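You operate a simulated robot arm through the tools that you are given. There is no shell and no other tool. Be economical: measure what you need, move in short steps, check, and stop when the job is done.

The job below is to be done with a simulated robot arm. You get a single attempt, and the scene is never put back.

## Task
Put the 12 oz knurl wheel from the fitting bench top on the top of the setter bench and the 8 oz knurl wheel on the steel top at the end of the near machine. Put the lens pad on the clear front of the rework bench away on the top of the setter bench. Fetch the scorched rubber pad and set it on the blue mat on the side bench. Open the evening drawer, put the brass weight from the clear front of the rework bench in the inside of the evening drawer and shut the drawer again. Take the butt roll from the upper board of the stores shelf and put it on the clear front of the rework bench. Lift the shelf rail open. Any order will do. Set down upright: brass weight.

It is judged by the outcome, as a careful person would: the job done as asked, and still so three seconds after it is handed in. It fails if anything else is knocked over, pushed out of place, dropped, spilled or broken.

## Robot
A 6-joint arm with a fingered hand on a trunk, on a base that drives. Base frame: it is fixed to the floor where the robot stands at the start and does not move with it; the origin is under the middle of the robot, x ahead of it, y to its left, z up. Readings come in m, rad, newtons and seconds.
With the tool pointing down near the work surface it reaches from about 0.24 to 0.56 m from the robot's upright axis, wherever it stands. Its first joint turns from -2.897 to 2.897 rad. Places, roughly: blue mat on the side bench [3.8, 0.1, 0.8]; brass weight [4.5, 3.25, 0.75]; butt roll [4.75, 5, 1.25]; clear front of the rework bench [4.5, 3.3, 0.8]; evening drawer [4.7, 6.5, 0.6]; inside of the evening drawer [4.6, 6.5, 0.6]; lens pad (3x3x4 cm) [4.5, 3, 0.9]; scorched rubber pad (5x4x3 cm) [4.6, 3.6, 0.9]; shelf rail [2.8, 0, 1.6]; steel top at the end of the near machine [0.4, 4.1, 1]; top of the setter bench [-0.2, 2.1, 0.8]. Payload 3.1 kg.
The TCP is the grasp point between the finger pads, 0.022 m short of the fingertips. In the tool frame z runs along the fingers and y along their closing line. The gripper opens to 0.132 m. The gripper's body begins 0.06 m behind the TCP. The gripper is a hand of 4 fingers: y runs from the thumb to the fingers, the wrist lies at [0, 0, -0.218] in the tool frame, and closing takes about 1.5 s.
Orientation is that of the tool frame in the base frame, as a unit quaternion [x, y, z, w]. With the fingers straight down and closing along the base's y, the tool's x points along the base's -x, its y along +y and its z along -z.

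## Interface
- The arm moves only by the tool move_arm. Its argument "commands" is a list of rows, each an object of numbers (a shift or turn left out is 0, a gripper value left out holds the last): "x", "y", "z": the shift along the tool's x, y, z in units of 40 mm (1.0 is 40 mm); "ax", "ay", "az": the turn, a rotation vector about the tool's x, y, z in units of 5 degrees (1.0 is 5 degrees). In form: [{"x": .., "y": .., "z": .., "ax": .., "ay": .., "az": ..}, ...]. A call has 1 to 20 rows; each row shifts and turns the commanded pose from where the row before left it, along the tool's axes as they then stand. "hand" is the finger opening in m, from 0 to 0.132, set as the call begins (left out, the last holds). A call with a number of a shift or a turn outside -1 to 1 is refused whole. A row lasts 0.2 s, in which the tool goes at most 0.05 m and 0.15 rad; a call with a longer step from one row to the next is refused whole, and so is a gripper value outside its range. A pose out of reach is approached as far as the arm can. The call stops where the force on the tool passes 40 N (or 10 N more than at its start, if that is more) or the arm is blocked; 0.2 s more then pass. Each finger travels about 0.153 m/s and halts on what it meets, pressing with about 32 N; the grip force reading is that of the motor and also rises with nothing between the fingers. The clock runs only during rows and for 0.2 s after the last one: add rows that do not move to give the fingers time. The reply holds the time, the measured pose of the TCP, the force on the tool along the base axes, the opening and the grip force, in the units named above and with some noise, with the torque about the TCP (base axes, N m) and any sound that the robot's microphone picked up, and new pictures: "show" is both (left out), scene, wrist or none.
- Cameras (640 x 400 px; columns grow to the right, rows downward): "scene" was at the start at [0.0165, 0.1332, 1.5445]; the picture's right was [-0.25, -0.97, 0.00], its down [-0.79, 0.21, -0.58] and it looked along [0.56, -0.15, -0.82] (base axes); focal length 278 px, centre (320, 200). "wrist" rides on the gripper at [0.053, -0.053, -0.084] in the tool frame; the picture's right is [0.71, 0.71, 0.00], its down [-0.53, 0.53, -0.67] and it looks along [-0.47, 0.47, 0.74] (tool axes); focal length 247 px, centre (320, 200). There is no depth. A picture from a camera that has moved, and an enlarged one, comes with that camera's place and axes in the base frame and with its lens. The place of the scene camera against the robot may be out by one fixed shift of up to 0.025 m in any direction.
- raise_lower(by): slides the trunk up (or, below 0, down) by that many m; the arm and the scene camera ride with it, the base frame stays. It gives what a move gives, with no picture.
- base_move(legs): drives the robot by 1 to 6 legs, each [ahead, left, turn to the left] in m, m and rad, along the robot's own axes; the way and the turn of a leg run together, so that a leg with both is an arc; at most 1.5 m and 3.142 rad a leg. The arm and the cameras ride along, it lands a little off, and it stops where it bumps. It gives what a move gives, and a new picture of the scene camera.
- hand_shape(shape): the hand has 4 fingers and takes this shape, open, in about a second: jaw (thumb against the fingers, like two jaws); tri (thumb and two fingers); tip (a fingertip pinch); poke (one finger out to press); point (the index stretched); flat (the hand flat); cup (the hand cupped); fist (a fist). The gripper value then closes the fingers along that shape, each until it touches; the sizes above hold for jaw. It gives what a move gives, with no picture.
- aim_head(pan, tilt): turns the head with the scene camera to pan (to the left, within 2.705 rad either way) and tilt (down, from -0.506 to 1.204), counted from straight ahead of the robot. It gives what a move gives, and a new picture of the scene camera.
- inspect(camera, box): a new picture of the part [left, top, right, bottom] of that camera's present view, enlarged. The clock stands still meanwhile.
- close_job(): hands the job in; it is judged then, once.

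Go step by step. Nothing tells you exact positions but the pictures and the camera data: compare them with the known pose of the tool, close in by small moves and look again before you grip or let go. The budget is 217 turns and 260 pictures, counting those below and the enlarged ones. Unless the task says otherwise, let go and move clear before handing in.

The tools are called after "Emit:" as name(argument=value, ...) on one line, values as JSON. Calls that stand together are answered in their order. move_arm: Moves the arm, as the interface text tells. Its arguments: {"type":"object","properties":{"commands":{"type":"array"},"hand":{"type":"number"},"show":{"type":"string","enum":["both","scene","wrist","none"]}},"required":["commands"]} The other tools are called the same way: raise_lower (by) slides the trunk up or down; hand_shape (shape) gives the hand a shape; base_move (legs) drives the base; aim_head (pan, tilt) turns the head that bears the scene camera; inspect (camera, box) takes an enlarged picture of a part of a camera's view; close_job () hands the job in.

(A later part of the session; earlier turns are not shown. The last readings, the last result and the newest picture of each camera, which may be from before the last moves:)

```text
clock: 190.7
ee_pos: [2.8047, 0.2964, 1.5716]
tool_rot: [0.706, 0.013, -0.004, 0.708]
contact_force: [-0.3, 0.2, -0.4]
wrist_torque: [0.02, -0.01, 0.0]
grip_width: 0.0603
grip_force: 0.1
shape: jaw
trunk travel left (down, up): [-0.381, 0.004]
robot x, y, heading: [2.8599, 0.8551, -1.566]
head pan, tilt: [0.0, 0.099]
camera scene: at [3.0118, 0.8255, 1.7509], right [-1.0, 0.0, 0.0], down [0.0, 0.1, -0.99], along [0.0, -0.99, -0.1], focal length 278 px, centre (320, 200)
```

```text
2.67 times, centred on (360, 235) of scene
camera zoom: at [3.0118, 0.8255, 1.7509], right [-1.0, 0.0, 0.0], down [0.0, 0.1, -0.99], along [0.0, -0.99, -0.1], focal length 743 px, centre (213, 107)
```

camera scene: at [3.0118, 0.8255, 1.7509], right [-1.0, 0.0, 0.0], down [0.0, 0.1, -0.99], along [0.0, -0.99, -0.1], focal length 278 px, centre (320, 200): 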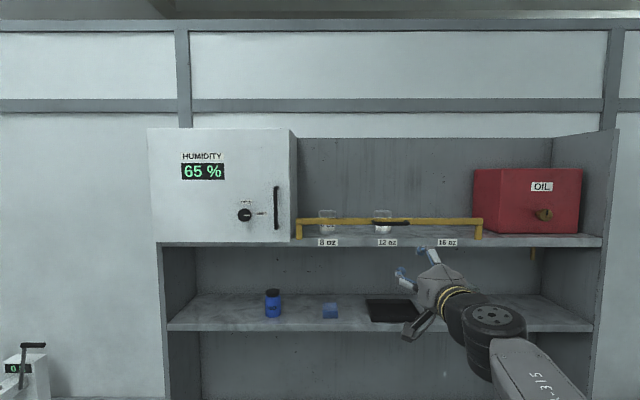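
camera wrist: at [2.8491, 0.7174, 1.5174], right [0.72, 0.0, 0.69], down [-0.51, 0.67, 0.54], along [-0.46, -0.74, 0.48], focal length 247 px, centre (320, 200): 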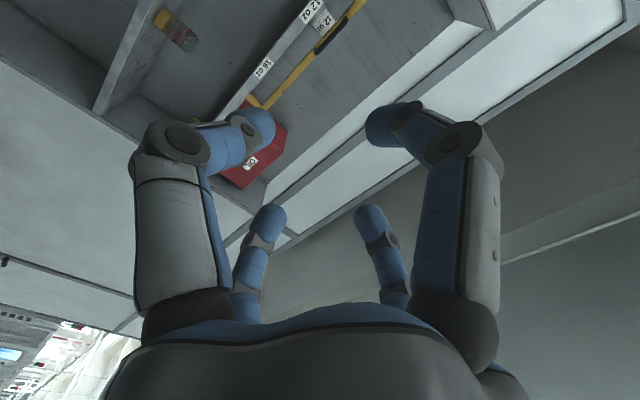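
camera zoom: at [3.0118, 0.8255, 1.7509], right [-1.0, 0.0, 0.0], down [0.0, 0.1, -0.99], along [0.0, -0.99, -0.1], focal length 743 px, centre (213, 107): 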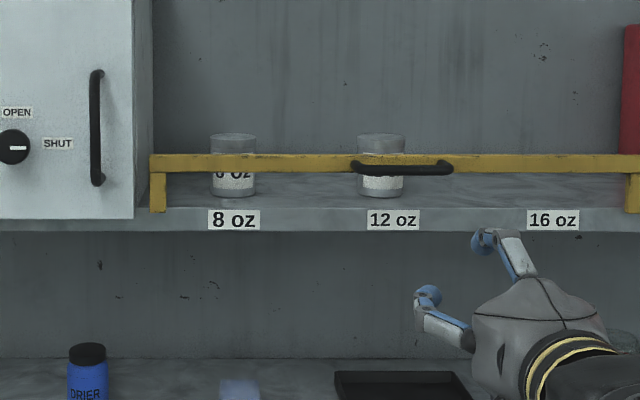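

Wrist triangulation gives the handle at (2.797, -0.025, 1.618). I raise 4.5 cm and move in closer.

Emit:
move_arm(commands=[{"y": 0.6}, {"y": 0.5}, {}], show="none")

Emit:
base_move(legs=[[0.2, 0, 0]])

Emit:
inspect(camera="wrist", box=[0, 0, 640, 400])

```text
clock: 191.5
ee_pos: [2.8063, 0.299, 1.6158]
tool_rot: [0.706, 0.013, -0.003, 0.708]
contact_force: [-0.5, 0.4, 0.4]
wrist_torque: [0.0, -0.03, -0.02]
grip_width: 0.0602
grip_force: 0.1
shape: jaw
trunk travel left (down, up): [-0.381, 0.004]
robot x, y, heading: [2.8587, 0.8529, -1.57]
head pan, tilt: [0.0, 0.099]
```

```text
clock: 193.1
ee_pos: [2.8075, 0.0965, 1.6144]
tool_rot: [0.706, 0.013, -0.004, 0.708]
contact_force: [0.1, -0.5, 0.4]
wrist_torque: [-0.04, -0.03, -0.02]
grip_width: 0.0603
grip_force: 0.1
shape: jaw
trunk travel left (down, up): [-0.381, 0.004]
robot x, y, heading: [2.86, 0.6515, -1.571]
head pan, tilt: [0.0, 0.099]
camera scene: at [3.0127, 0.623, 1.7509], right [-1.0, 0.0, 0.0], down [0.0, 0.1, -0.99], along [0.0, -0.99, -0.1], focal length 278 px, centre (320, 200)
```

scene: 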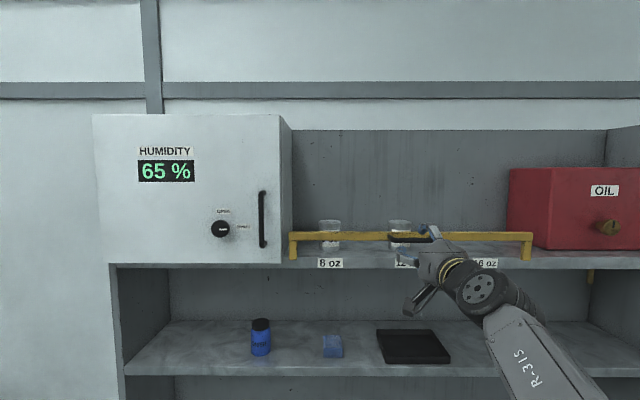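

```text
1.00 times, centred on (320, 200) of wrist
camera zoom: at [2.8564, 0.1804, 1.5608], right [0.72, 0.01, 0.69], down [-0.52, 0.66, 0.54], along [-0.45, -0.75, 0.48], focal length 247 px, centre (320, 200)
```

zoom: 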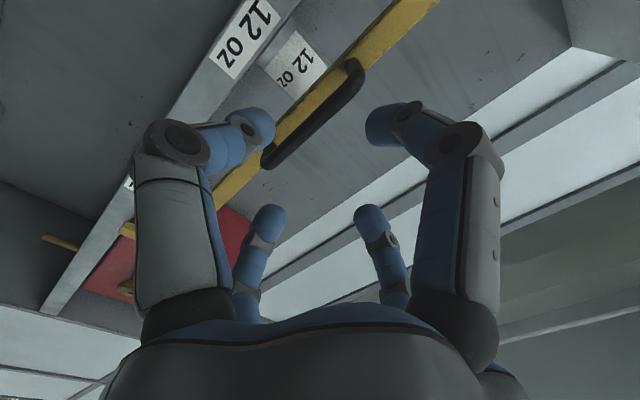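

Refined: handle about (2.81, 0.045, 1.602). Lower 12 mm and creep in 3 cm, then look.

Emit:
move_arm(commands=[{"y": -0.3}, {}], show="none")

Emit:
base_move(legs=[[0.03, 0, 0]])

Emit:
inspect(camera="wrist", box=[0, 0, 640, 400])

Emit:
inspect(camera="scene", box=[330, 190, 490, 290])

```text
clock: 193.7
ee_pos: [2.8063, 0.0953, 1.6028]
tool_rot: [0.707, 0.012, -0.003, 0.707]
contact_force: [-0.1, -0.1, -0.4]
wrist_torque: [-0.01, 0.03, -0.01]
grip_width: 0.0602
grip_force: 0.1
shape: jaw
trunk travel left (down, up): [-0.381, 0.004]
robot x, y, heading: [2.8593, 0.6488, -1.565]
head pan, tilt: [0.0, 0.099]
```

```text
clock: 194.5
ee_pos: [2.8073, 0.0693, 1.604]
tool_rot: [0.705, 0.013, -0.003, 0.709]
contact_force: [-1.0, 0.5, 0.2]
wrist_torque: [0.02, 0.02, 0.01]
grip_width: 0.0605
grip_force: 0.0
shape: jaw
trunk travel left (down, up): [-0.381, 0.004]
robot x, y, heading: [2.8571, 0.6178, -1.563]
head pan, tilt: [0.0, 0.099]
camera scene: at [3.0129, 0.5969, 1.751], right [-1.0, 0.0, 0.0], down [0.0, 0.1, -1.0], along [0.0, -1.0, -0.1], focal length 278 px, centre (320, 200)
```

scene: 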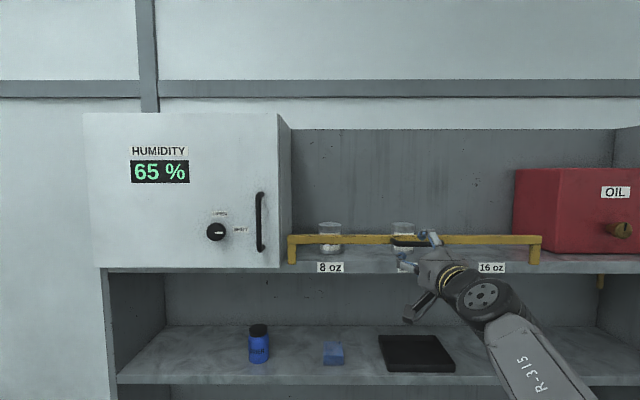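

```text
1.00 times, centred on (320, 200) of wrist
camera zoom: at [2.8564, 0.1537, 1.5496], right [0.72, 0.01, 0.69], down [-0.52, 0.66, 0.53], along [-0.45, -0.75, 0.49], focal length 247 px, centre (320, 200)
```

zoom: 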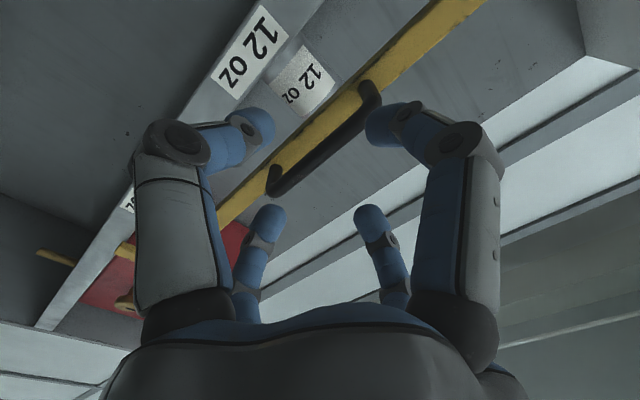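

```text
4.00 times, centred on (410, 240) of scene
camera zoom: at [3.0129, 0.5969, 1.751], right [-1.0, 0.0, 0.0], down [0.0, 0.1, -1.0], along [0.0, -1.0, -0.1], focal length 1114 px, centre (-40, 40)
```

zoom: 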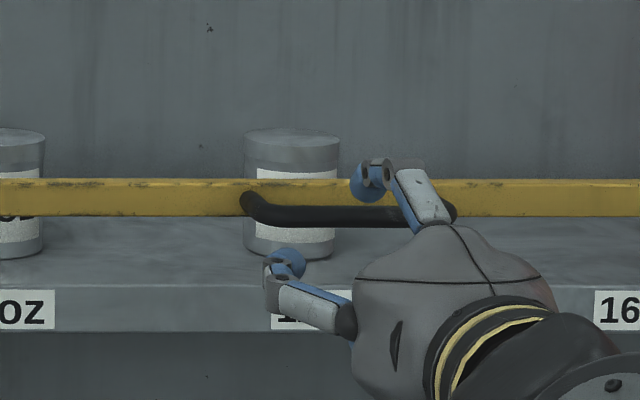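

The handle sits between the open fingers. Creeping another 4 cm in.

Emit:
base_move(legs=[[0.04, 0, 0]])

Emit:
inspect(camera="wrist", box=[120, 0, 520, 250])

Emit:
inspect(camera="scene", box=[330, 190, 490, 290])

```text
clock: 195.4
ee_pos: [2.8067, 0.0297, 1.6033]
tool_rot: [0.705, 0.013, -0.002, 0.709]
contact_force: [0.7, 0.1, -0.9]
wrist_torque: [-0.02, 0.02, 0.02]
grip_width: 0.0603
grip_force: 0.1
shape: jaw
trunk travel left (down, up): [-0.381, 0.004]
robot x, y, heading: [2.8575, 0.5828, -1.568]
head pan, tilt: [0.0, 0.099]
camera scene: at [3.0131, 0.5564, 1.751], right [-1.0, 0.0, 0.0], down [0.0, 0.1, -1.0], along [0.0, -1.0, -0.1], focal length 278 px, centre (320, 200)
```

scene: 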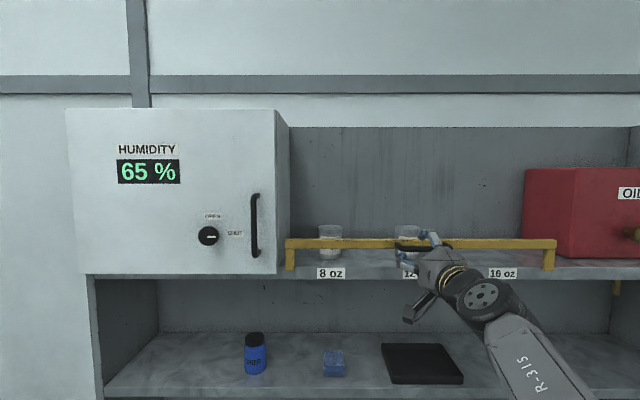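

```text
1.60 times, centred on (320, 125) of wrist
camera zoom: at [2.8564, 0.1134, 1.5496], right [0.72, 0.01, 0.69], down [-0.52, 0.66, 0.53], along [-0.45, -0.75, 0.49], focal length 395 px, centre (320, 320)
```

zoom: 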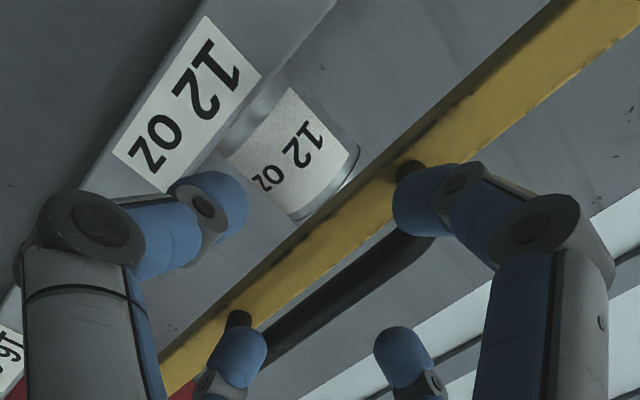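

```text
4.00 times, centred on (410, 240) of scene
camera zoom: at [3.0131, 0.5564, 1.751], right [-1.0, 0.0, 0.0], down [0.0, 0.1, -1.0], along [0.0, -1.0, -0.1], focal length 1114 px, centre (-40, 40)
```

zoom: 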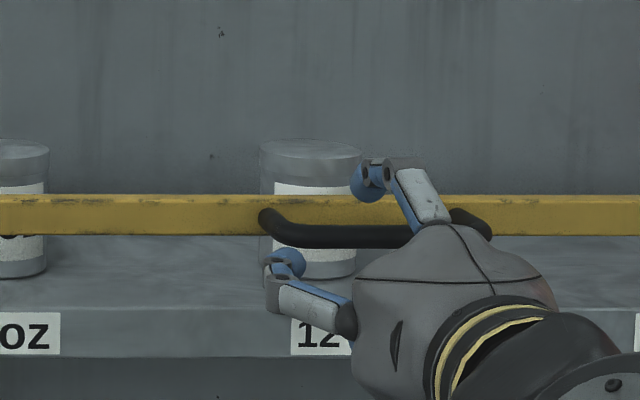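

The handle is at the grasp point within a few mm. Closing on it.

Emit:
move_arm(commands=[{}, {}, {}, {}, {}, {}, {}], hand=0.0)

Emit:
inspect(camera="scene", box=[330, 190, 490, 290])

```text
clock: 197.0
ee_pos: [2.8077, 0.0263, 1.6032]
tool_rot: [0.707, 0.013, -0.003, 0.708]
contact_force: [-0.2, -0.4, -0.8]
wrist_torque: [-0.01, -0.02, -0.04]
grip_width: 0.0001
grip_force: 32.0
shape: jaw
trunk travel left (down, up): [-0.381, 0.004]
robot x, y, heading: [2.8593, 0.5829, -1.567]
head pan, tilt: [0.0, 0.099]
camera scene: at [3.013, 0.5535, 1.7509], right [-1.0, 0.0, 0.0], down [0.0, 0.1, -0.99], along [0.0, -0.99, -0.1], focal length 278 px, centre (320, 200)
camera wrist: at [2.8563, 0.1109, 1.5487], right [0.72, 0.01, 0.69], down [-0.52, 0.66, 0.54], along [-0.45, -0.75, 0.49], focal length 247 px, centre (320, 200)
```

scene: 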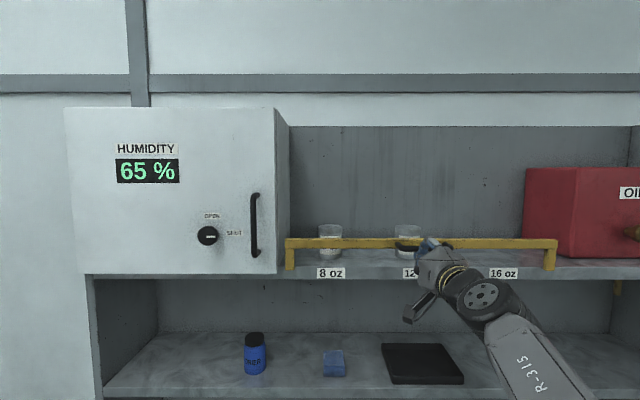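
wrist: 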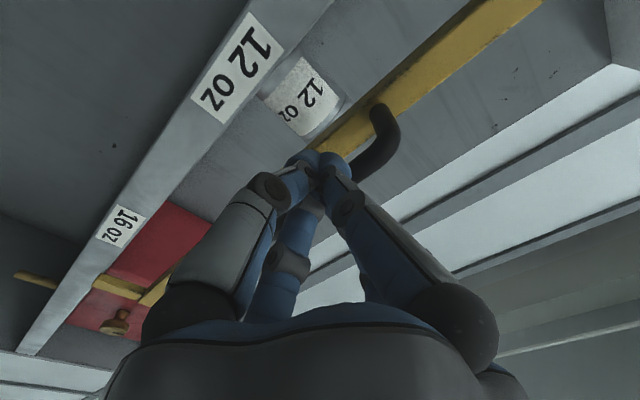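

```text
4.00 times, centred on (410, 240) of scene
camera zoom: at [3.013, 0.5535, 1.7509], right [-1.0, 0.0, 0.0], down [0.0, 0.1, -0.99], along [0.0, -0.99, -0.1], focal length 1114 px, centre (-40, 40)
```

zoom: 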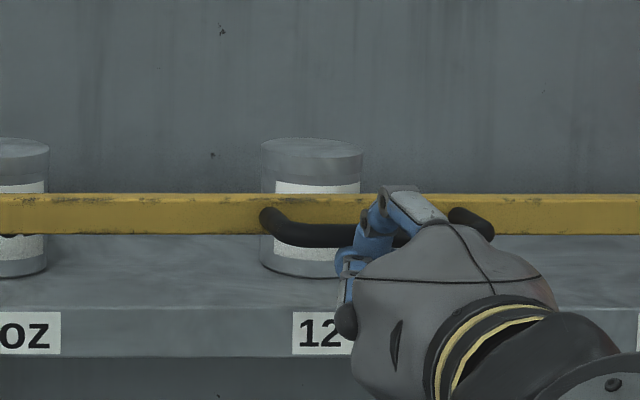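

The fingers closed just in front of the handle; it is further in, about (2.80, -0.01, 1.618). Back off, reopen, raise 15 mm and go deeper.

Emit:
move_arm(commands=[{"z": -0.8}, {"y": 0.37}, {}], show="none")

Emit:
move_arm(commands=[{}, {}, {}, {}], hand=0.06, show="none")

Emit:
move_arm(commands=[{"z": 0.8}, {}], show="none")

Emit:
base_move(legs=[[0.035, 0, 0]])

Emit:
inspect(camera="wrist", box=[120, 0, 520, 250])

```text
clock: 197.8
ee_pos: [2.8071, 0.0604, 1.6172]
tool_rot: [0.705, 0.014, -0.003, 0.709]
contact_force: [0.2, 0.5, 0.1]
wrist_torque: [0.01, 0.0, -0.02]
grip_width: 0.0001
grip_force: 31.5
shape: jaw
trunk travel left (down, up): [-0.381, 0.004]
robot x, y, heading: [2.8574, 0.5818, -1.564]
head pan, tilt: [0.0, 0.099]
```

```text
clock: 198.8
ee_pos: [2.8084, 0.0594, 1.6167]
tool_rot: [0.706, 0.013, -0.003, 0.708]
contact_force: [-0.1, -0.6, 0.5]
wrist_torque: [0.01, 0.02, -0.03]
grip_width: 0.0595
grip_force: 0.0
shape: jaw
trunk travel left (down, up): [-0.381, 0.004]
robot x, y, heading: [2.8604, 0.5823, -1.566]
head pan, tilt: [0.0, 0.099]
```

```text
clock: 199.4
ee_pos: [2.8089, 0.0325, 1.6208]
tool_rot: [0.703, 0.014, -0.004, 0.711]
contact_force: [-0.9, 10.4, 3.4]
wrist_torque: [-0.06, 0.11, -0.29]
grip_width: 0.0599
grip_force: 0.1
shape: jaw
trunk travel left (down, up): [-0.381, 0.004]
robot x, y, heading: [2.8591, 0.5818, -1.559]
head pan, tilt: [0.0, 0.099]
```

```text
clock: 200.3
ee_pos: [2.8107, -0.0018, 1.6206]
tool_rot: [0.703, 0.013, -0.003, 0.711]
contact_force: [0.6, 10.7, 14.3]
wrist_torque: [0.08, 0.26, -0.29]
grip_width: 0.0617
grip_force: 0.0
shape: jaw
trunk travel left (down, up): [-0.381, 0.004]
robot x, y, heading: [2.8576, 0.5479, -1.567]
head pan, tilt: [0.0, 0.099]
camera scene: at [3.0145, 0.5253, 1.7509], right [-1.0, 0.0, 0.0], down [0.0, 0.1, -1.0], along [0.0, -1.0, -0.1], focal length 278 px, centre (320, 200)
```

scene: 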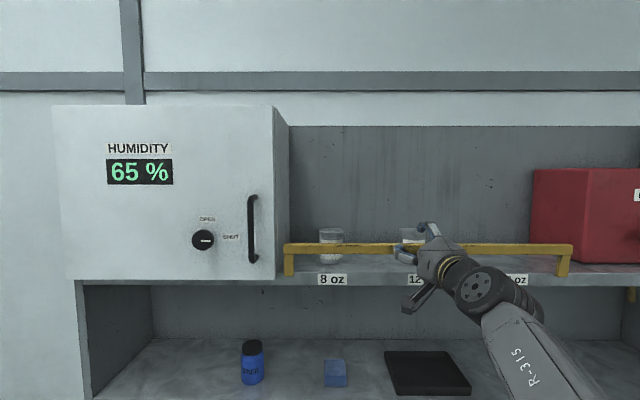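

```text
1.60 times, centred on (320, 125) of wrist
camera zoom: at [2.8601, 0.0819, 1.5662], right [0.72, 0.02, 0.69], down [-0.52, 0.67, 0.53], along [-0.45, -0.75, 0.49], focal length 395 px, centre (320, 320)
```

zoom: 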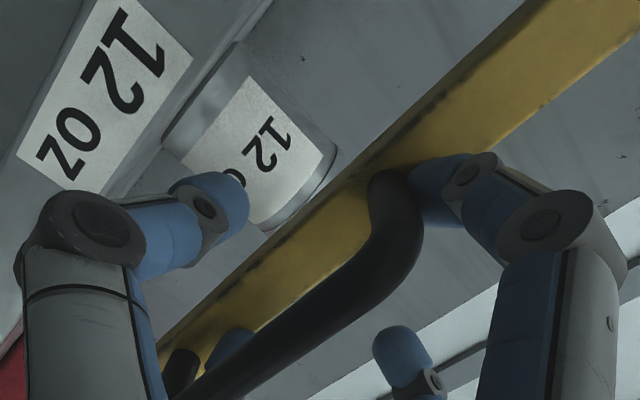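

The handle is now well between the fingers (a light tip contact). Closing again.

Emit:
move_arm(commands=[{}, {}, {}, {}, {}, {}, {}], hand=0.0, show="wrist")

Emit:
inspect(camera="scene", box=[330, 190, 490, 290])

```text
clock: 201.9
ee_pos: [2.814, -0.0032, 1.6216]
tool_rot: [0.702, 0.014, -0.004, 0.712]
contact_force: [6.0, 3.5, 21.6]
wrist_torque: [-0.53, -0.52, 0.45]
grip_width: 0.0076
grip_force: 32.4
shape: jaw
trunk travel left (down, up): [-0.381, 0.004]
robot x, y, heading: [2.8583, 0.5501, -1.567]
head pan, tilt: [0.0, 0.099]
camera wrist: at [2.8618, 0.0816, 1.5676], right [0.72, 0.02, 0.69], down [-0.52, 0.67, 0.53], along [-0.45, -0.74, 0.49], focal length 247 px, centre (320, 200)
```

wrist: 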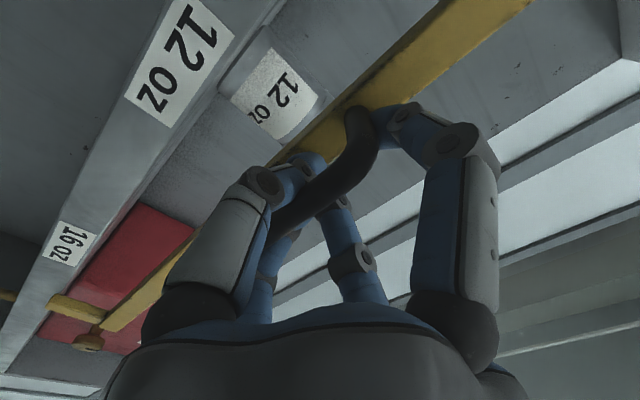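

```text
4.00 times, centred on (410, 240) of scene
camera zoom: at [3.0162, 0.5247, 1.7508], right [-1.0, -0.01, 0.0], down [0.0, 0.1, -1.0], along [0.0, -1.0, -0.1], focal length 1114 px, centre (-40, 40)
```

zoom: 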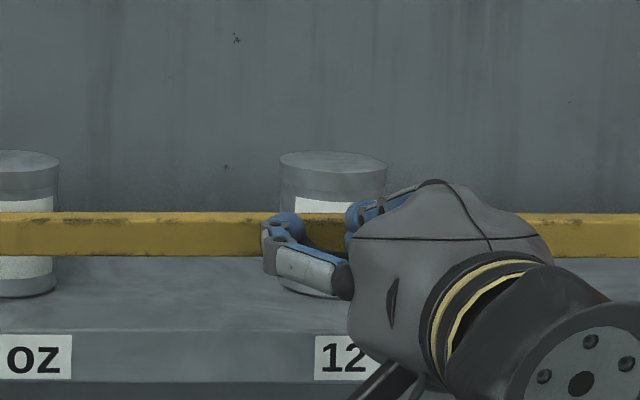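

The handle is held. Now lifting in small steps to learn how the rail moves.

Emit:
move_arm(commands=[{"y": 0.3}, {"y": 0.3}, {"y": 0.3}, {"y": 0.3}, {}])

```text
clock: 202.4
ee_pos: [2.8129, -0.0056, 1.6271]
tool_rot: [0.715, 0.017, -0.001, 0.698]
contact_force: [2.6, 17.3, -11.4]
wrist_torque: [0.08, -0.21, 0.08]
grip_width: 0.004
grip_force: 32.3
shape: jaw
trunk travel left (down, up): [-0.381, 0.004]
robot x, y, heading: [2.8611, 0.5468, -1.57]
head pan, tilt: [0.0, 0.099]
stopped in row 2: the force on the tool passed its limit (the readings are from after the stop); the commanded pose is now the measured one
camera scene: at [3.0145, 0.5259, 1.7507], right [-1.0, 0.0, 0.0], down [0.0, 0.1, -1.0], along [0.0, -1.0, -0.1], focal length 278 px, centre (320, 200)
camera wrist: at [2.8609, 0.0807, 1.5751], right [0.72, 0.0, 0.69], down [-0.53, 0.64, 0.56], along [-0.44, -0.77, 0.46], focal length 247 px, centre (320, 200)
```

scene: 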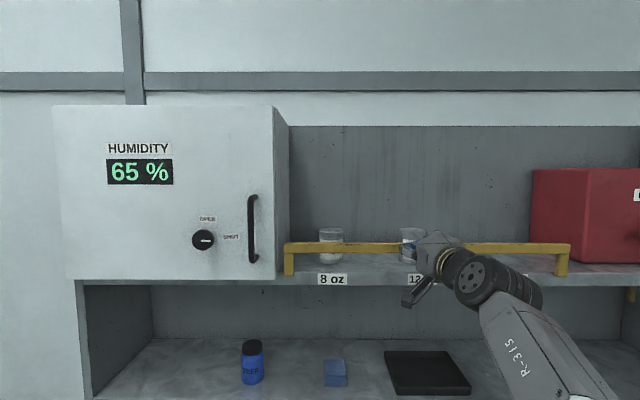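
wrist: 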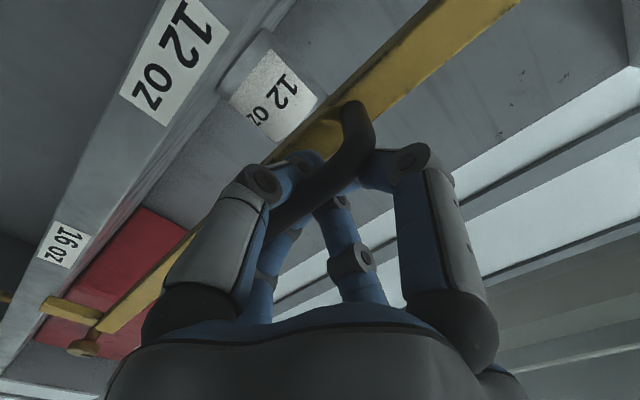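

Emit:
move_arm(commands=[{"y": 0.15}, {"y": 0.15}, {"y": 0.15}, {"y": 0.15}, {"y": 0.15}, {}])

```text
clock: 202.8
ee_pos: [2.8122, -0.0057, 1.6274]
tool_rot: [0.721, 0.018, 0.002, 0.692]
contact_force: [1.6, 20.9, -10.9]
wrist_torque: [0.0, -0.18, 0.02]
grip_width: 0.0041
grip_force: 32.3
shape: jaw
trunk travel left (down, up): [-0.381, 0.004]
robot x, y, heading: [2.8609, 0.5499, -1.567]
head pan, tilt: [0.0, 0.099]
stopped in row 1: the force on the tool passed its limit (the readings are from after the stop); the commanded pose is now the measured one
camera scene: at [3.014, 0.5273, 1.751], right [-1.0, 0.0, 0.0], down [0.0, 0.1, -1.0], along [0.0, -1.0, -0.1], focal length 278 px, centre (320, 200)
camera wrist: at [2.8605, 0.0813, 1.5763], right [0.72, -0.01, 0.69], down [-0.53, 0.63, 0.57], along [-0.44, -0.78, 0.45], focal length 247 px, centre (320, 200)
```

scene: 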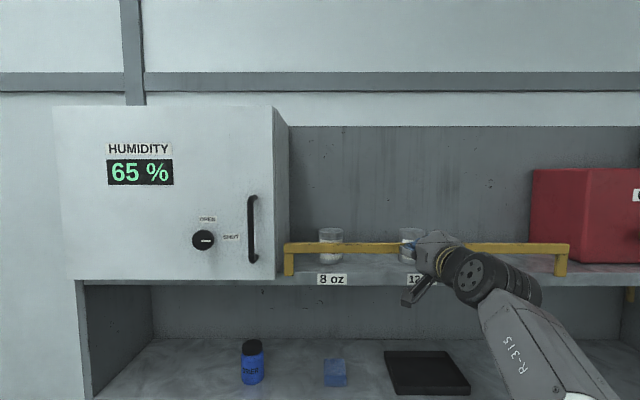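
wrist: 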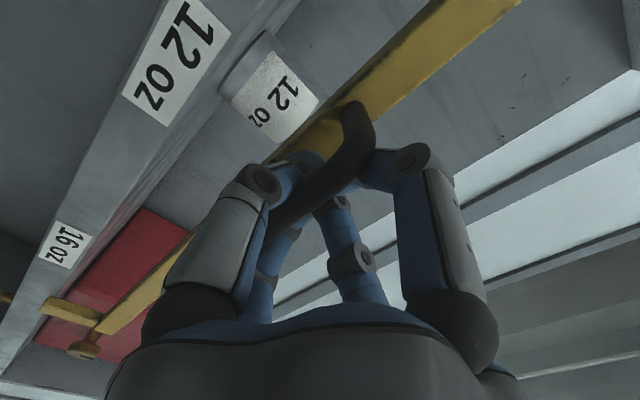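

The rail resists. I inspect its ends and the small yellow part below the shelf for a latch or hinge.

Emit:
inspect(camera="scene", box=[540, 180, 640, 310])

Emit:
inspect(camera="scene", box=[270, 220, 430, 300])

Emit:
inspect(camera="wrist", box=[0, 220, 240, 370])

```text
3.08 times, centred on (590, 245) of scene
camera zoom: at [3.014, 0.5273, 1.751], right [-1.0, 0.0, 0.0], down [0.0, 0.1, -1.0], along [0.0, -1.0, -0.1], focal length 857 px, centre (-511, 62)
```

zoom: 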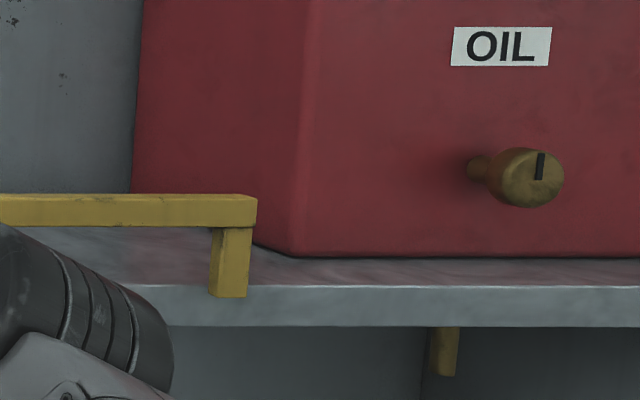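

```text
4.00 times, centred on (350, 260) of scene
camera zoom: at [3.014, 0.5273, 1.751], right [-1.0, 0.0, 0.0], down [0.0, 0.1, -1.0], along [0.0, -1.0, -0.1], focal length 1114 px, centre (200, -40)
```

zoom: 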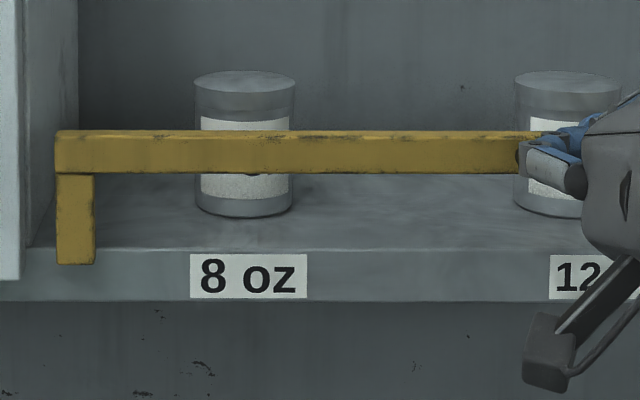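

```text
2.67 times, centred on (120, 295) of wrist
camera zoom: at [2.8605, 0.0813, 1.5763], right [0.72, -0.01, 0.69], down [-0.53, 0.63, 0.57], along [-0.44, -0.78, 0.45], focal length 659 px, centre (853, -53)
```

zoom: 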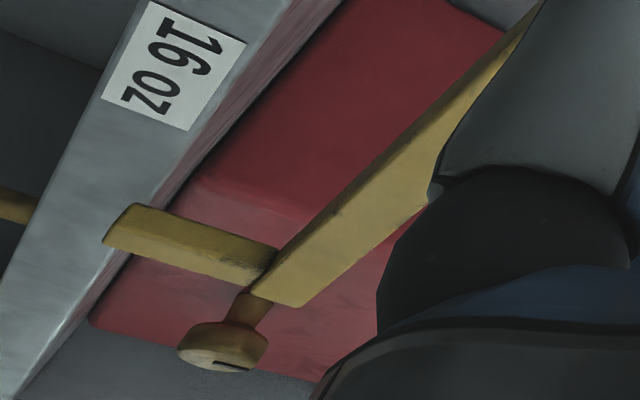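

No latch visible. I relieve the push and try gently toward me with slight upward motion, watching forces.

Emit:
move_arm(commands=[{"z": -0.1}, {"z": -0.1}, {"z": -0.1}, {"z": -0.1}, {"z": -0.1}, {}])

```text
clock: 204.2
ee_pos: [2.813, 0.0006, 1.6228]
tool_rot: [0.723, 0.018, 0.001, 0.69]
contact_force: [-0.6, -14.6, -0.6]
wrist_torque: [-0.86, -0.34, 0.01]
grip_width: 0.0034
grip_force: 32.5
shape: jaw
trunk travel left (down, up): [-0.381, 0.004]
robot x, y, heading: [2.8594, 0.5507, -1.564]
head pan, tilt: [0.0, 0.099]
camera scene: at [3.0131, 0.5133, 1.7508], right [-1.0, 0.0, 0.0], down [0.0, 0.1, -0.99], along [0.0, -0.99, -0.1], focal length 278 px, centre (320, 200)
camera wrist: at [2.8606, 0.0882, 1.5725], right [0.72, -0.01, 0.69], down [-0.53, 0.63, 0.57], along [-0.44, -0.78, 0.45], focal length 247 px, centre (320, 200)
```

scene: 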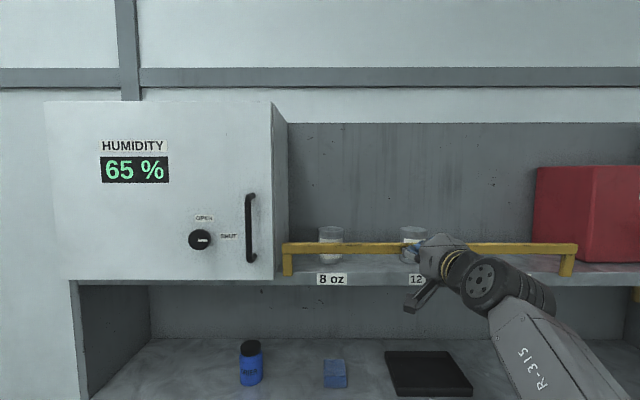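
wrist: 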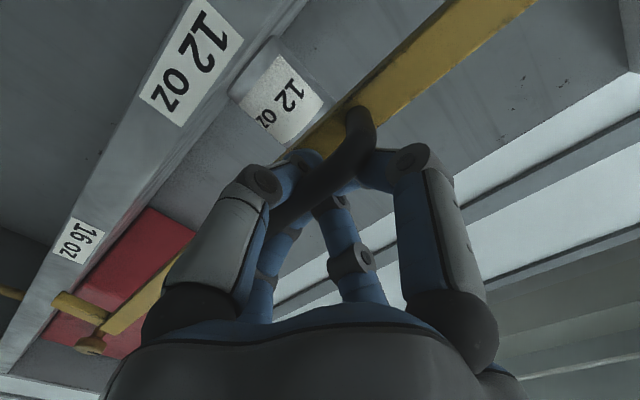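

Emit:
move_arm(commands=[{"z": 0.25}, {}, {"y": 0.08}, {}, {"y": 0.08}, {}, {"y": 0.08}, {}, {"y": 0.08}, {}, {"y": 0.08}, {}], show="wrist")

```text
clock: 206.1
ee_pos: [2.8122, -0.0048, 1.6268]
tool_rot: [0.73, 0.018, 0.003, 0.684]
contact_force: [-0.3, 5.0, -11.1]
wrist_torque: [-0.18, -0.1, -0.08]
grip_width: 0.0037
grip_force: 32.1
shape: jaw
trunk travel left (down, up): [-0.381, 0.004]
robot x, y, heading: [2.8636, 0.5459, -1.561]
head pan, tilt: [0.0, 0.099]
stopped in row 9: the force on the tool passed its limit (the readings are from after the stop); the commanded pose is now the measured one
camera wrist: at [2.8603, 0.0831, 1.5787], right [0.72, -0.02, 0.69], down [-0.53, 0.62, 0.58], along [-0.44, -0.79, 0.43], focal length 247 px, centre (320, 200)
```

wrist: 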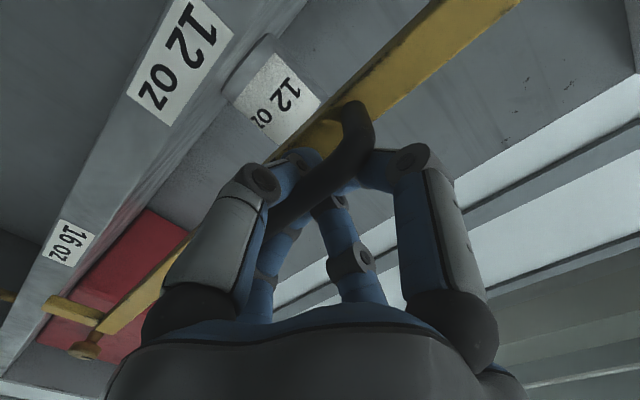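

Emit:
move_arm(commands=[{"z": -0.15}, {}, {"z": -0.15}, {}, {"z": -0.15}, {}, {"z": -0.15}, {}, {"z": -0.15}, {}, {"z": -0.15}, {}, {"z": -0.15}, {}])

```text
clock: 208.1
ee_pos: [2.8133, 0.0092, 1.6158]
tool_rot: [0.738, 0.017, 0.004, 0.675]
contact_force: [0.3, -22.9, -19.7]
wrist_torque: [-0.68, -0.24, 0.12]
grip_width: 0.0025
grip_force: 31.9
shape: jaw
trunk travel left (down, up): [-0.381, 0.004]
robot x, y, heading: [2.8574, 0.5489, -1.562]
head pan, tilt: [0.0, 0.099]
stopped in row 10: the force on the tool passed its limit (the readings are from after the stop); the commanded pose is now the measured one
camera scene: at [3.0125, 0.5093, 1.7508], right [-1.0, 0.0, 0.0], down [0.0, 0.11, -0.99], along [0.0, -0.99, -0.11], focal length 278 px, centre (320, 200)
camera wrist: at [2.8599, 0.0994, 1.5706], right [0.72, -0.04, 0.69], down [-0.54, 0.6, 0.59], along [-0.44, -0.8, 0.41], focal length 247 px, centre (320, 200)
```

scene: 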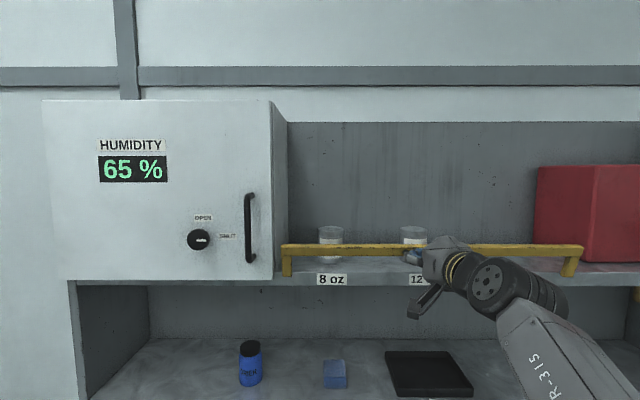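
wrist: 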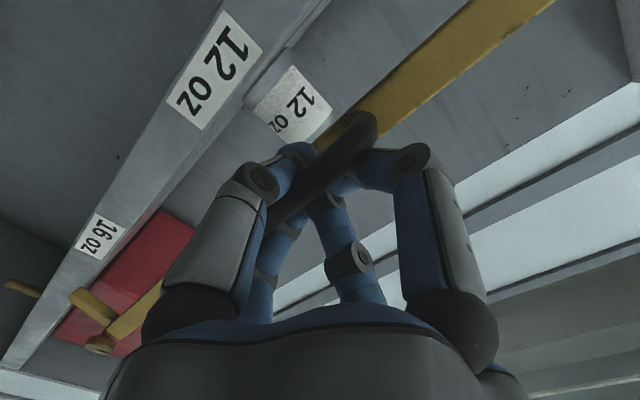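

Emit:
inspect(camera="scene", box=[270, 220, 430, 300])

Emit:
inspect(camera="wrist", box=[200, 60, 460, 260])

```text
4.00 times, centred on (350, 260) of scene
camera zoom: at [3.0125, 0.5093, 1.7508], right [-1.0, 0.0, 0.0], down [0.0, 0.11, -0.99], along [0.0, -0.99, -0.11], focal length 1114 px, centre (200, -40)
```

zoom: 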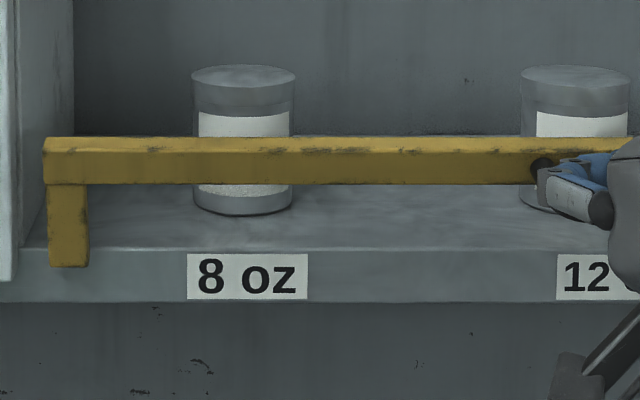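

```text
2.00 times, centred on (330, 160) of wrist
camera zoom: at [2.8599, 0.0994, 1.5706], right [0.72, -0.04, 0.69], down [-0.54, 0.6, 0.59], along [-0.44, -0.8, 0.41], focal length 494 px, centre (300, 280)
```

zoom: 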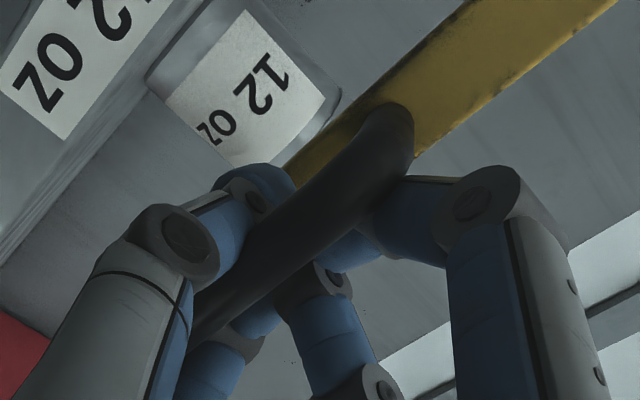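

The rail has in fact tipped: it pivots at the post bottoms and opens toward me. I keep pulling along the arc, forward and down, pitching the hand up as it turns.

Emit:
move_arm(commands=[{"z": -0.12, "y": -0.03, "ax": -0.5}, {}, {"z": -0.12, "y": -0.03, "ax": -0.5}, {}, {"z": -0.12, "y": -0.04, "ax": -0.5}, {}, {"z": -0.12, "y": -0.05, "ax": -0.5}, {}, {"z": -0.12, "y": -0.06, "ax": -0.5}, {}, {"z": -0.12, "y": -0.07, "ax": -0.5}, {}, {"z": -0.12, "y": -0.08, "ax": -0.5}, {}, {"z": -0.12, "y": -0.1, "ax": -0.5}, {}])

Emit:
inspect(camera="scene", box=[270, 220, 430, 300])

```text
clock: 209.8
ee_pos: [2.8122, 0.0253, 1.6082]
tool_rot: [0.678, 0.017, 0.006, 0.735]
contact_force: [0.1, -25.2, -17.0]
wrist_torque: [-0.62, 0.01, -0.01]
grip_width: 0.0021
grip_force: 32.3
shape: jaw
trunk travel left (down, up): [-0.381, 0.004]
robot x, y, heading: [2.8613, 0.5441, -1.569]
head pan, tilt: [0.0, 0.099]
stopped in row 8: the force on the tool passed its limit (the readings are from after the stop); the commanded pose is now the measured one
camera scene: at [3.0129, 0.5057, 1.7506], right [-1.0, -0.01, 0.0], down [0.0, 0.11, -0.99], along [0.01, -0.99, -0.11], focal length 278 px, centre (320, 200)
camera wrist: at [2.8603, 0.105, 1.5479], right [0.72, 0.08, 0.69], down [-0.54, 0.69, 0.48], along [-0.44, -0.72, 0.54], focal length 247 px, centre (320, 200)
```

scene: 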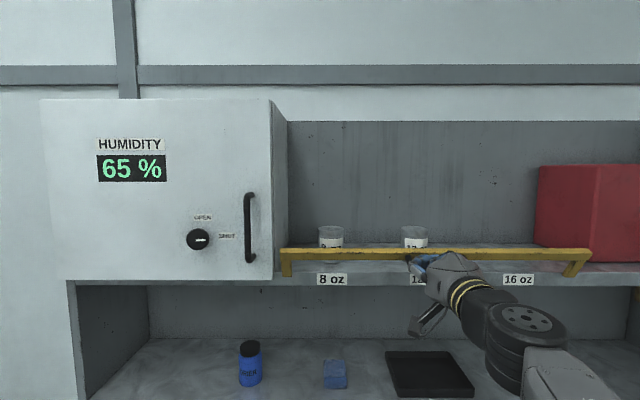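
wrist: 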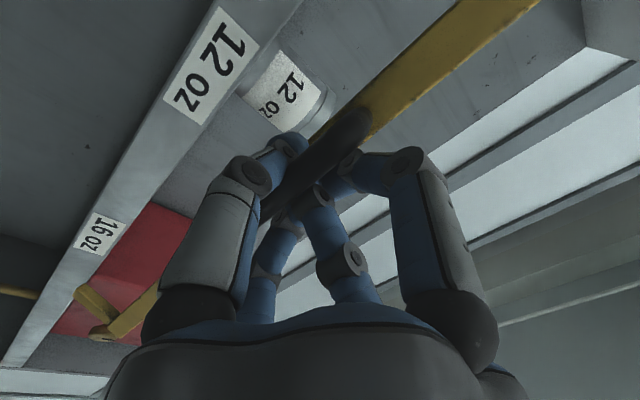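

```text
4.00 times, centred on (350, 260) of scene
camera zoom: at [3.0129, 0.5057, 1.7506], right [-1.0, -0.01, 0.0], down [0.0, 0.11, -0.99], along [0.01, -0.99, -0.11], focal length 1114 px, centre (200, -40)
```

zoom: 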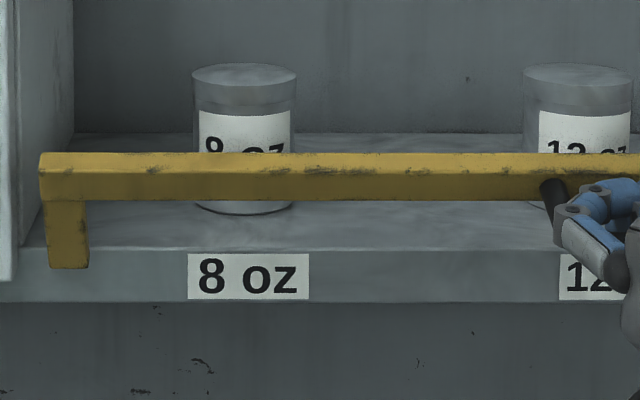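

It keeps opening. Repeating with more downward share.

Emit:
move_arm(commands=[{"z": -0.1, "y": -0.06, "ax": -0.5}, {}, {"z": -0.1, "y": -0.06, "ax": -0.5}, {}, {"z": -0.1, "y": -0.07, "ax": -0.5}, {}, {"z": -0.1, "y": -0.08, "ax": -0.5}, {}, {"z": -0.1, "y": -0.09, "ax": -0.5}, {}, {"z": -0.1, "y": -0.1, "ax": -0.5}, {}], show="none")

Emit:
move_arm(commands=[{"z": -0.1, "y": -0.1, "ax": -0.5}, {}, {"z": -0.1, "y": -0.1, "ax": -0.5}, {}, {"z": -0.1, "y": -0.1, "ax": -0.5}, {}, {"z": -0.1, "y": -0.1, "ax": -0.5}, {}, {"z": -0.1, "y": -0.1, "ax": -0.5}, {}])

Emit:
inspect(camera="scene", box=[270, 220, 430, 300])

```text
clock: 210.8
ee_pos: [2.8126, 0.0304, 1.5983]
tool_rot: [0.647, 0.015, 0.005, 0.762]
contact_force: [-0.3, -27.1, -13.2]
wrist_torque: [-0.6, 0.01, 0.04]
grip_width: 0.0023
grip_force: 31.9
shape: jaw
trunk travel left (down, up): [-0.381, 0.004]
robot x, y, heading: [2.8592, 0.5481, -1.565]
head pan, tilt: [0.0, 0.099]
stopped in row 5: the force on the tool passed its limit (the readings are from after the stop); the commanded pose is now the measured one
```

```text
clock: 211.7
ee_pos: [2.8117, 0.0341, 1.5895]
tool_rot: [0.615, 0.016, 0.006, 0.789]
contact_force: [0.5, -29.2, -10.2]
wrist_torque: [-0.61, -0.02, 0.01]
grip_width: 0.0025
grip_force: 31.3
shape: jaw
trunk travel left (down, up): [-0.381, 0.004]
robot x, y, heading: [2.8579, 0.5467, -1.568]
head pan, tilt: [0.0, 0.099]
stopped in row 4: the force on the tool passed its limit (the readings are from after the stop); the commanded pose is now the measured one
camera scene: at [3.0133, 0.5027, 1.7505], right [-1.0, -0.01, 0.0], down [0.0, 0.11, -0.99], along [0.01, -0.99, -0.11], focal length 278 px, centre (320, 200)
camera wrist: at [2.8603, 0.105, 1.5164], right [0.71, 0.19, 0.67], down [-0.54, 0.76, 0.36], along [-0.44, -0.62, 0.65], focal length 247 px, centre (320, 200)
```

scene: 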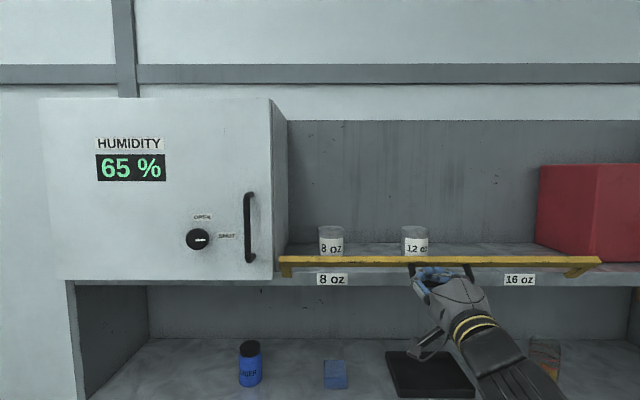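
wrist: 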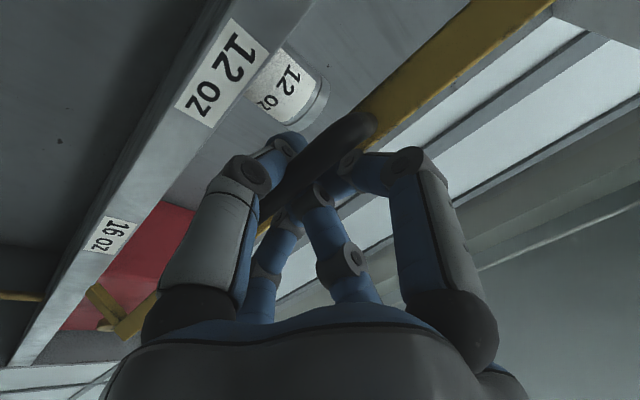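

```text
4.00 times, centred on (350, 260) of scene
camera zoom: at [3.0133, 0.5027, 1.7505], right [-1.0, -0.01, 0.0], down [0.0, 0.11, -0.99], along [0.01, -0.99, -0.11], focal length 1114 px, centre (200, -40)
```

zoom: 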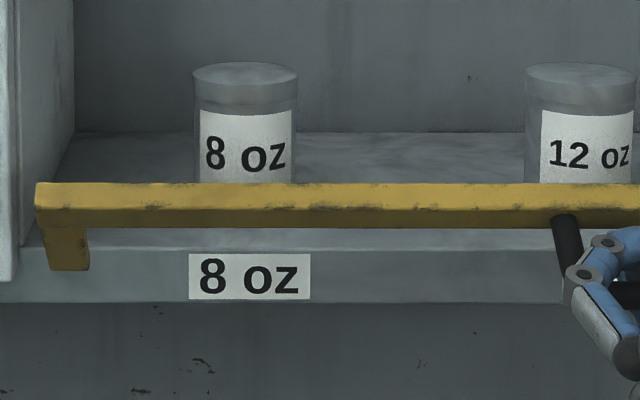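

About halfway. Now mainly downward.

Emit:
move_arm(commands=[{"z": -0.05, "y": -0.15, "ax": -0.5}, {}, {"z": -0.05, "y": -0.15, "ax": -0.5}, {}, {"z": -0.05, "y": -0.15, "ax": -0.5}, {}, {"z": -0.05, "y": -0.15, "ax": -0.5}, {}, {"z": -0.04, "y": -0.15, "ax": -0.5}, {}, {"z": -0.04, "y": -0.15, "ax": -0.5}, {}], show="none")

Emit:
move_arm(commands=[{"z": -0.02, "y": -0.15, "ax": -0.5}, {}, {"z": -0.02, "y": -0.15, "ax": -0.5}, {}, {"z": 0, "y": -0.15, "ax": -0.5}, {}, {"z": 0, "y": -0.15, "ax": -0.5}, {}, {"z": 0, "y": -0.15, "ax": -0.5}, {}])

Emit:
inspect(camera="scene", box=[270, 220, 430, 300])

```text
clock: 214.3
ee_pos: [2.8116, 0.0397, 1.5586]
tool_rot: [0.5, 0.016, 0.008, 0.866]
contact_force: [1.6, -31.0, 8.0]
wrist_torque: [-0.71, 0.05, -0.01]
grip_width: 0.0023
grip_force: 31.3
shape: jaw
trunk travel left (down, up): [-0.381, 0.004]
robot x, y, heading: [2.8556, 0.55, -1.567]
head pan, tilt: [0.0, 0.099]
```

```text
clock: 216.5
ee_pos: [2.8113, 0.0325, 1.5342]
tool_rot: [0.401, 0.015, 0.01, 0.916]
contact_force: [0.4, -2.1, 1.6]
wrist_torque: [-0.12, -0.01, 0.04]
grip_width: 0.0024
grip_force: 31.7
shape: jaw
trunk travel left (down, up): [-0.381, 0.004]
robot x, y, heading: [2.8588, 0.544, -1.563]
head pan, tilt: [0.0, 0.099]
camera scene: at [3.0135, 0.5187, 1.7508], right [-1.0, 0.0, 0.0], down [0.0, 0.1, -0.99], along [0.0, -0.99, -0.1], focal length 278 px, centre (320, 200)
camera wrist: at [2.8604, 0.0594, 1.438], right [0.7, 0.5, 0.51], down [-0.55, 0.83, -0.06], along [-0.45, -0.24, 0.86], focal length 247 px, centre (320, 200)
```

scene: 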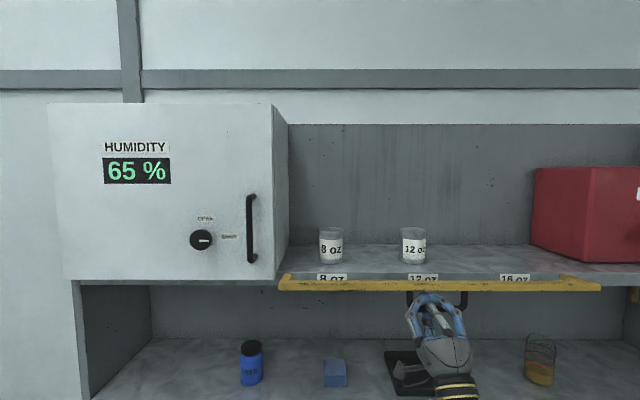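
wrist: 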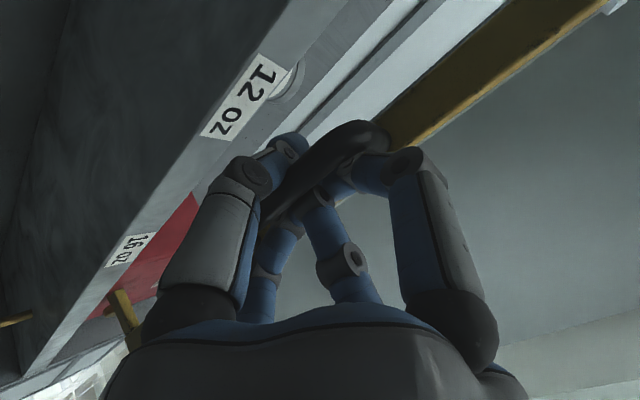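

```text
4.00 times, centred on (350, 260) of scene
camera zoom: at [3.0135, 0.5187, 1.7508], right [-1.0, 0.0, 0.0], down [0.0, 0.1, -0.99], along [0.0, -0.99, -0.1], focal length 1114 px, centre (200, -40)
```

zoom: 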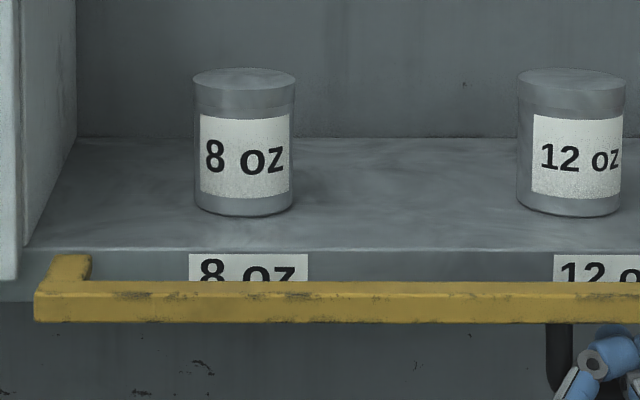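

The rail is past horizontal, open. I pull it on down a bit more to its stop.

Emit:
move_arm(commands=[{"y": -0.15, "ax": -0.5}, {}, {"y": -0.15, "ax": -0.5}, {}, {"y": -0.15, "ax": -0.5}, {}, {"y": -0.15, "ax": -0.5}, {}, {"y": -0.15, "ax": -0.5}, {}, {"y": -0.15, "ax": -0.5}, {}])

```text
clock: 219.1
ee_pos: [2.8099, 0.0198, 1.5186]
tool_rot: [0.269, 0.012, 0.011, 0.963]
contact_force: [-9.4, 26.0, 19.6]
wrist_torque: [0.15, -0.06, 0.45]
grip_width: 0.0016
grip_force: 32.0
shape: jaw
trunk travel left (down, up): [-0.381, 0.004]
robot x, y, heading: [2.8576, 0.5471, -1.565]
head pan, tilt: [0.0, 0.099]
camera scene: at [3.0092, 0.5334, 1.7516], right [-1.0, 0.0, 0.0], down [0.0, 0.09, -1.0], along [0.0, -1.0, -0.09], focal length 278 px, centre (320, 200)
camera wrist: at [2.8587, 0.0204, 1.4185], right [0.7, 0.62, 0.35], down [-0.55, 0.78, -0.29], along [-0.46, 0.01, 0.89], focal length 247 px, centre (320, 200)
```

scene: 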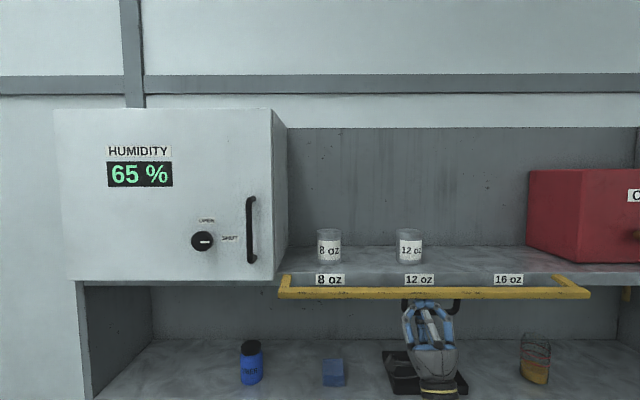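
wrist: 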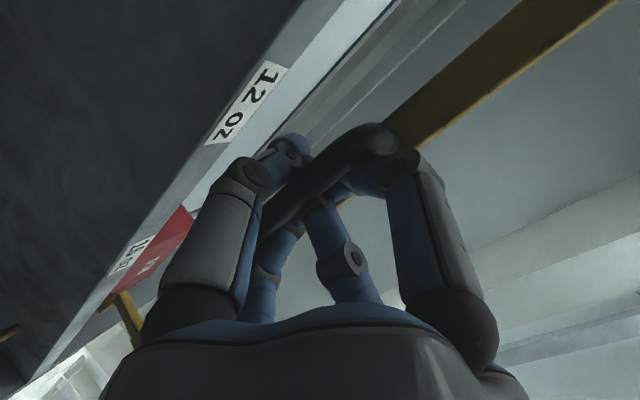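

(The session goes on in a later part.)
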